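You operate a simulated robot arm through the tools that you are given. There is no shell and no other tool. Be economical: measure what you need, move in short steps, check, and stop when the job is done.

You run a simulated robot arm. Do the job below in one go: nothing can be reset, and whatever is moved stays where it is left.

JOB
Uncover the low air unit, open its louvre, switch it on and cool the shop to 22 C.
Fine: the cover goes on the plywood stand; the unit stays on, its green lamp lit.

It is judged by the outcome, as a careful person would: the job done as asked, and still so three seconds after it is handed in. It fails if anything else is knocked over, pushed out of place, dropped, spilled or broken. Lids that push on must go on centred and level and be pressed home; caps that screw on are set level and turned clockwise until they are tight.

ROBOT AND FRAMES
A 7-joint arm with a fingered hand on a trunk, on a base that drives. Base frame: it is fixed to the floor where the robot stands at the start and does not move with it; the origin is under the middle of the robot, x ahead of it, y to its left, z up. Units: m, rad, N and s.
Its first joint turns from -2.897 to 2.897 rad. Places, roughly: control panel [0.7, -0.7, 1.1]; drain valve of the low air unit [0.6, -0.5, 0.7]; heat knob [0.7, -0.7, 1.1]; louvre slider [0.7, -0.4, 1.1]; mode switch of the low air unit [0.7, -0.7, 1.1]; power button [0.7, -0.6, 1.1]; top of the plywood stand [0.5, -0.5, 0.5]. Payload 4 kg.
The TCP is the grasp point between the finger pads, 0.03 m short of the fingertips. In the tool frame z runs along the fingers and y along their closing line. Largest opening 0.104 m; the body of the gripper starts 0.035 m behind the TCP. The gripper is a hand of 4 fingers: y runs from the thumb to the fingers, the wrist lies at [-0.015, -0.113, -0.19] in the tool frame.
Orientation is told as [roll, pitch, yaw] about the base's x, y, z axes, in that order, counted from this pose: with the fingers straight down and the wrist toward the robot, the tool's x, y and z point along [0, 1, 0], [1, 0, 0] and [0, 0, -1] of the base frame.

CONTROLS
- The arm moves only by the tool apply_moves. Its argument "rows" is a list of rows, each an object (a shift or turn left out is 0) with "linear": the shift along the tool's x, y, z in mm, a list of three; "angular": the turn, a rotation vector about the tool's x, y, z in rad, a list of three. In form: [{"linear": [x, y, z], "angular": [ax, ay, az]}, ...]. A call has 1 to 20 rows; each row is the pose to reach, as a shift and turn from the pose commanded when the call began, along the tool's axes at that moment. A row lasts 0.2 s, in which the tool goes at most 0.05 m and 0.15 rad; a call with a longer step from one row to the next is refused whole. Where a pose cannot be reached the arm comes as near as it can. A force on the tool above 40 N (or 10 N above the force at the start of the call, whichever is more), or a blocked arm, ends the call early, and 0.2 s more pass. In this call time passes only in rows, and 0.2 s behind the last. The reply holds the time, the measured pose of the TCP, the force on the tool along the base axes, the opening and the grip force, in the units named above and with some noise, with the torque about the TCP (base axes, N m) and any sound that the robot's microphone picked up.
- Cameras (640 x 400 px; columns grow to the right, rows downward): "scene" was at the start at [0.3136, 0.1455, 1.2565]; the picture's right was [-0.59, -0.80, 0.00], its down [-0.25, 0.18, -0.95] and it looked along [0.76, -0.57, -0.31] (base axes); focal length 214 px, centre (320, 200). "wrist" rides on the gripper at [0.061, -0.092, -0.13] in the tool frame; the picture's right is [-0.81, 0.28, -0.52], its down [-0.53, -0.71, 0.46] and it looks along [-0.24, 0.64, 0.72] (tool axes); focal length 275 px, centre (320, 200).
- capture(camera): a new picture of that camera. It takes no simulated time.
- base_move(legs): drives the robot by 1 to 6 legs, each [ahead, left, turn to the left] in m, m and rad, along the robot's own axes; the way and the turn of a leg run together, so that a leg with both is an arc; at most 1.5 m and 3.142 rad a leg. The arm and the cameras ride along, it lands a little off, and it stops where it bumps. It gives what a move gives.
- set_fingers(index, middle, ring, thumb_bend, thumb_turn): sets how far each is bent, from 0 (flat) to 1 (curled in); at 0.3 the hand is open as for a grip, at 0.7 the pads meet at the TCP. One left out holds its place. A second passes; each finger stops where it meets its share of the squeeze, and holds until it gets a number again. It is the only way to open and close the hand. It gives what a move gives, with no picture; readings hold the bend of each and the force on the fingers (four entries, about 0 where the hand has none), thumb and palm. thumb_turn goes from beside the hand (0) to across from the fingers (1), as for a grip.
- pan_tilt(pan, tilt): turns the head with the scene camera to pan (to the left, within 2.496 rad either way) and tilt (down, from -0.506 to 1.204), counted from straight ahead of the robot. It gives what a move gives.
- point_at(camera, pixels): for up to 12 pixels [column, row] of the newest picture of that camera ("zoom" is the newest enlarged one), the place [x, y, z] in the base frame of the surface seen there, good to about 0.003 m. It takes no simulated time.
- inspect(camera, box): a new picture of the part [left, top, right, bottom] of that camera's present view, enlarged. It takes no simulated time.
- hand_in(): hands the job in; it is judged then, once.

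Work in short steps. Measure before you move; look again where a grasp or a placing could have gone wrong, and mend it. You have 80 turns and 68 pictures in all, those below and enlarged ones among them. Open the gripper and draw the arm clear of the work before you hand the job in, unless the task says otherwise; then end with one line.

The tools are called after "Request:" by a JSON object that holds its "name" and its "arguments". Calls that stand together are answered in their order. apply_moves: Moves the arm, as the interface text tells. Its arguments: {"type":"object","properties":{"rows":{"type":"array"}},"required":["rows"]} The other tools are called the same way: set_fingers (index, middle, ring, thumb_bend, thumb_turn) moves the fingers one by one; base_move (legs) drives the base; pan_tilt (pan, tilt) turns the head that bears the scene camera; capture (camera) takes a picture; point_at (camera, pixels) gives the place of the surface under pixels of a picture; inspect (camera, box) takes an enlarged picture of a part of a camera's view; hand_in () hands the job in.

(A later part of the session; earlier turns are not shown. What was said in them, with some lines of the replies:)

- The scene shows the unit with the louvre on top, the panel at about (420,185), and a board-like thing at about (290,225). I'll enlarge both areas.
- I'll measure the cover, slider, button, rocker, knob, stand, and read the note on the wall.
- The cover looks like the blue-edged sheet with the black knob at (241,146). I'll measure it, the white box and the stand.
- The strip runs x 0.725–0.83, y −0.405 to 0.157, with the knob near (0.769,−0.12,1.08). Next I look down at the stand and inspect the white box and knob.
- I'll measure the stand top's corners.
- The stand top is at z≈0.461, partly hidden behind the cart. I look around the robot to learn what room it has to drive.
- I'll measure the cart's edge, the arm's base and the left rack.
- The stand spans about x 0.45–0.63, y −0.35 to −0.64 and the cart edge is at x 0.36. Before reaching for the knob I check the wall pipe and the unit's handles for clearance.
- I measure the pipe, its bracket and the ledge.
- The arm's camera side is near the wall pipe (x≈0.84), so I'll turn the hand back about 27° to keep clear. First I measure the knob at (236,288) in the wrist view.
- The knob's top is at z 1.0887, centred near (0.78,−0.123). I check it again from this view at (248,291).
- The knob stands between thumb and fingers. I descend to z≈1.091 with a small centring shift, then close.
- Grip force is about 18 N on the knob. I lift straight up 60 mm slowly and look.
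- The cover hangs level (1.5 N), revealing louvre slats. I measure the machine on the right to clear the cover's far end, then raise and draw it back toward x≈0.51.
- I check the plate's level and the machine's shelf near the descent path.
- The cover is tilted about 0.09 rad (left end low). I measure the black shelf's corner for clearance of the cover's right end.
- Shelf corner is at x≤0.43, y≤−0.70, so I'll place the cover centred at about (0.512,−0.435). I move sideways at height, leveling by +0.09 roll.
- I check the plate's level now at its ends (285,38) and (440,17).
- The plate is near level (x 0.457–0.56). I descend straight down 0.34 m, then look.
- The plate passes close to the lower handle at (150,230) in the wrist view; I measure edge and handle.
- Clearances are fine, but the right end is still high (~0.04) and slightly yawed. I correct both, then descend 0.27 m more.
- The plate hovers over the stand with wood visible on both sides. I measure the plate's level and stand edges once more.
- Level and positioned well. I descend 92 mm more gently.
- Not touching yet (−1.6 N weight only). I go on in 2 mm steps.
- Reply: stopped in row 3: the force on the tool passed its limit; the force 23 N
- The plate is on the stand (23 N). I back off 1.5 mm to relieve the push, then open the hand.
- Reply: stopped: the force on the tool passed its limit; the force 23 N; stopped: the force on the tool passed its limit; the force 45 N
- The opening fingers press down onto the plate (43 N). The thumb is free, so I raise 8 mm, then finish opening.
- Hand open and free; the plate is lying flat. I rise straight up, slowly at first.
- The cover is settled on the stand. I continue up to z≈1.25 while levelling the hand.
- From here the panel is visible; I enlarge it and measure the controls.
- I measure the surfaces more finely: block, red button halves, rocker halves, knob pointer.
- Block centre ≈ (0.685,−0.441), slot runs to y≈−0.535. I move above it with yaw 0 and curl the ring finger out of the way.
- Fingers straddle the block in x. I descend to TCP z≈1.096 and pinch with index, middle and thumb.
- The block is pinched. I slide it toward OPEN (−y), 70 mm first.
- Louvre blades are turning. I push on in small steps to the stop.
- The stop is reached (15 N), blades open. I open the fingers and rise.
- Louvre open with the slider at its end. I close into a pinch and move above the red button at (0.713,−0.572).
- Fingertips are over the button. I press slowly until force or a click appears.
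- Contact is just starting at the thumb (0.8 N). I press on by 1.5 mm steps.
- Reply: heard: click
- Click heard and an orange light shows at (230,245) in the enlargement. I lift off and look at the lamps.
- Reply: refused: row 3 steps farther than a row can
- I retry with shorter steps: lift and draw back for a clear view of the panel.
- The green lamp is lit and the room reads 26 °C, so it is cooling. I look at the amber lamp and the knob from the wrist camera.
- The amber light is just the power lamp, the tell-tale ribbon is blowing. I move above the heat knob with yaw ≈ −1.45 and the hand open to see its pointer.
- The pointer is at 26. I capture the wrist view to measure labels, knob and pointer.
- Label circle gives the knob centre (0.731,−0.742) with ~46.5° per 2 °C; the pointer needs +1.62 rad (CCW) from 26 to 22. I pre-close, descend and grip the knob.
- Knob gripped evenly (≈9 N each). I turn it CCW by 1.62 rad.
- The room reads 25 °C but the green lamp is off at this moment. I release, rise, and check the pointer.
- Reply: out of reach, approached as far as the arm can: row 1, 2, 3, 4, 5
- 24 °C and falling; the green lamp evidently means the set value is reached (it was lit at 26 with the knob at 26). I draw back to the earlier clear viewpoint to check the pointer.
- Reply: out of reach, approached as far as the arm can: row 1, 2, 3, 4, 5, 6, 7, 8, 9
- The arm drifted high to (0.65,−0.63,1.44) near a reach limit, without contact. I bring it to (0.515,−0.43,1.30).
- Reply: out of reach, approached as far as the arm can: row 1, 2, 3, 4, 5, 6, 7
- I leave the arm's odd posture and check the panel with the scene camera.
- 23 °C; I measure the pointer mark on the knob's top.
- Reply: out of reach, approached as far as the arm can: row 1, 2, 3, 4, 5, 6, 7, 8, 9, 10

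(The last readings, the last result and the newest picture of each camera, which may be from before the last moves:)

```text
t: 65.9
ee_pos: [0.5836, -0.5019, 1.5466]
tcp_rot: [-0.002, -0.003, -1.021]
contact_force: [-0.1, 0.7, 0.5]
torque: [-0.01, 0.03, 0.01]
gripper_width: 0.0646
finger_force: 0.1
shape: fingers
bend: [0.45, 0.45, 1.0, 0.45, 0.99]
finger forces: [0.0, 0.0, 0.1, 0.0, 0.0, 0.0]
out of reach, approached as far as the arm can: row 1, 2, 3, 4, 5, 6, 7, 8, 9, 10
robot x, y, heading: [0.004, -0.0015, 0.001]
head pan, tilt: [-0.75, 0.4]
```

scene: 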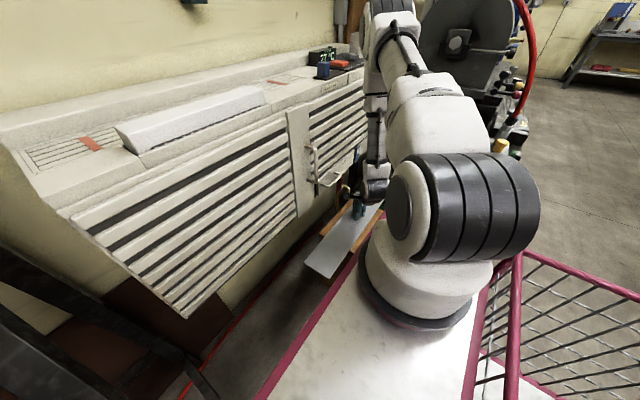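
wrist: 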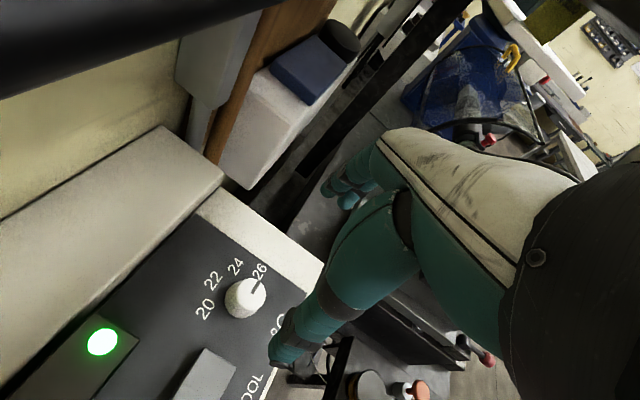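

The mark points along +x from the centre, at 22. I open the hand fully and wait in place.

Request:
{"name": "set_fingers", "arguments": {"index": 0.3, "middle": 0.3, "ring": 0.3, "thumb_bend": 0.3}}

Request:
{"name": "apply_moves", "arguments": {"rows": [{"angular": [0, 0, -0.1]}, {"angular": [0, 0, -0.2]}, {"angular": [0, 0, -0.3]}, {"angular": [0, 0, -0.4]}, {"angular": [0, 0, -0.5]}, {"angular": [0, 0, -0.6]}, {"angular": [0, 0, -0.6]}, {"angular": [0, 0, -0.6]}, {"angular": [0, 0, -0.6]}, {"angular": [0, 0, -0.6]}, {"angular": [0, 0, -0.6]}, {"angular": [0, 0, -0.6]}, {"angular": [0, 0, -0.6]}, {"angular": [0, 0, -0.6]}, {"angular": [0, 0, -0.6]}, {"angular": [0, 0, -0.6]}, {"angular": [0, 0, -0.6]}, {"angular": [0, 0, -0.6]}, {"angular": [0, 0, -0.6]}, {"angular": [0, 0, -0.6]}]}}

Request:
{"name": "inspect", "arguments": {"camera": "scene", "box": [360, 130, 430, 175]}}

```text
t: 66.9
ee_pos: [0.583, -0.5014, 1.5469]
tcp_rot: [-0.006, -0.002, -1.021]
contact_force: [-1.0, -0.2, 0.9]
torque: [0.0, -0.02, -0.01]
gripper_width: 0.1028
finger_force: 0.1
shape: fingers
bend: [0.3, 0.3, 0.3, 0.3, 0.98]
finger forces: [0.1, 0.0, 0.0, 0.0, 0.1, 0.1]
robot x, y, heading: [0.0016, 0.0011, 0.003]
head pan, tilt: [-0.75, 0.4]
```

```text
t: 71.1
ee_pos: [0.5703, -0.4969, 1.539]
tcp_rot: [-0.003, 0.0, -0.42]
contact_force: [0.3, 0.4, -0.9]
torque: [0.01, -0.01, 0.0]
gripper_width: 0.1032
finger_force: 0.0
shape: fingers
bend: [0.3, 0.3, 0.3, 0.3, 0.98]
finger forces: [0.0, 0.0, 0.0, 0.0, 0.1, 0.0]
out of reach, approached as far as the arm can: row 4, 5, 6, 7, 8, 9, 10, 11, 12, 13, 14, 15, 16, 17, 18, 19, 20
robot x, y, heading: [0.004, -0.0028, -0.0]
head pan, tilt: [-0.75, 0.4]
```

```text
8.89 times, centred on (395, 152) of scene
```

zoom: 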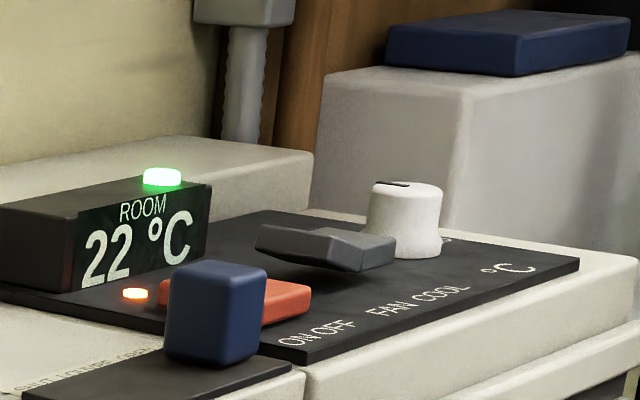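

22 °C with the green lamp lit. I wait a few seconds, then verify it holds and that the cover still lies on the stand.

Request:
{"name": "apply_moves", "arguments": {"rows": [{"linear": [0, 0, 0]}, {"linear": [0, 0, 0]}, {"linear": [0, 0, 0]}, {"linear": [0, 0, 0]}, {"linear": [0, 0, 0]}, {"linear": [0, 0, 0]}, {"linear": [0, 0, 0]}, {"linear": [0, 0, 0]}, {"linear": [0, 0, 0]}, {"linear": [0, 0, 0]}, {"linear": [0, 0, 0]}, {"linear": [0, 0, 0]}, {"linear": [0, 0, 0]}, {"linear": [0, 0, 0]}, {"linear": [0, 0, 0]}, {"linear": [0, 0, 0]}, {"linear": [0, 0, 0]}, {"linear": [0, 0, 0]}, {"linear": [0, 0, 0]}, {"linear": [0, 0, 0]}]}}

Request:
{"name": "inspect", "arguments": {"camera": "scene", "box": [300, 110, 460, 210]}}

Request:
{"name": "pan_tilt", "arguments": {"pan": -0.7, "tilt": 0.8}}

Request:
{"name": "capture", "arguments": {"camera": "scene"}}

```text
t: 75.3
ee_pos: [0.5704, -0.4962, 1.5398]
tcp_rot: [-0.004, 0.0, -0.422]
contact_force: [0.3, 0.2, 0.0]
torque: [0.02, -0.01, -0.01]
gripper_width: 0.1029
finger_force: 0.0
shape: fingers
bend: [0.3, 0.3, 0.3, 0.3, 0.98]
finger forces: [0.1, 0.0, 0.0, 0.2, 0.0, 0.0]
robot x, y, heading: [-0.0005, 0.0047, 0.001]
head pan, tilt: [-0.75, 0.4]
```

```text
4.00 times, centred on (380, 160) of scene
```

zoom: 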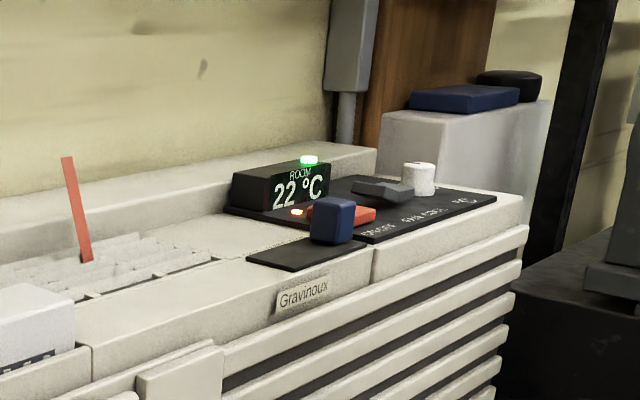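

```text
t: 76.1
ee_pos: [0.5711, -0.4978, 1.5383]
tcp_rot: [-0.005, 0.0, -0.421]
contact_force: [-0.7, 0.2, 0.2]
torque: [-0.02, -0.01, -0.01]
gripper_width: 0.1031
finger_force: 0.0
shape: fingers
bend: [0.3, 0.3, 0.3, 0.3, 0.98]
finger forces: [0.0, 0.0, 0.1, 0.0, 0.1, 0.0]
robot x, y, heading: [0.0011, 0.0015, -0.001]
head pan, tilt: [-0.7, 0.799]
```

```text
3 pictures are left
```

scene: 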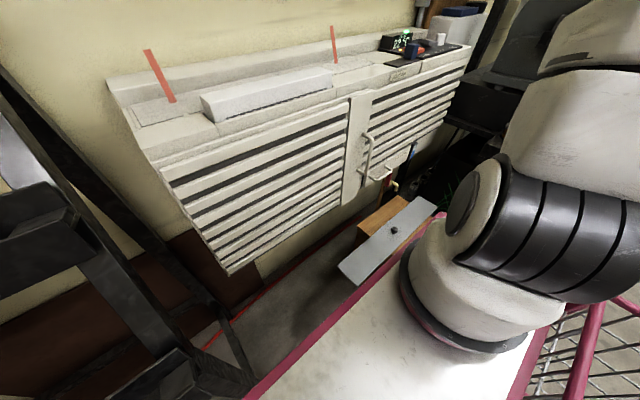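

The room holds 22 °C with the green lamp lit. The louvre is blowing, the cover lies flat on the stand, and the arm is clear, so I hand in.

Request:
{"name": "hand_in", "arguments": {}}

```text
The job is handed in.
```

The cover is on the plywood stand, the louvre is open, and the unit is on with its green lamp lit and the room display at 22 °C. The job is handed in.
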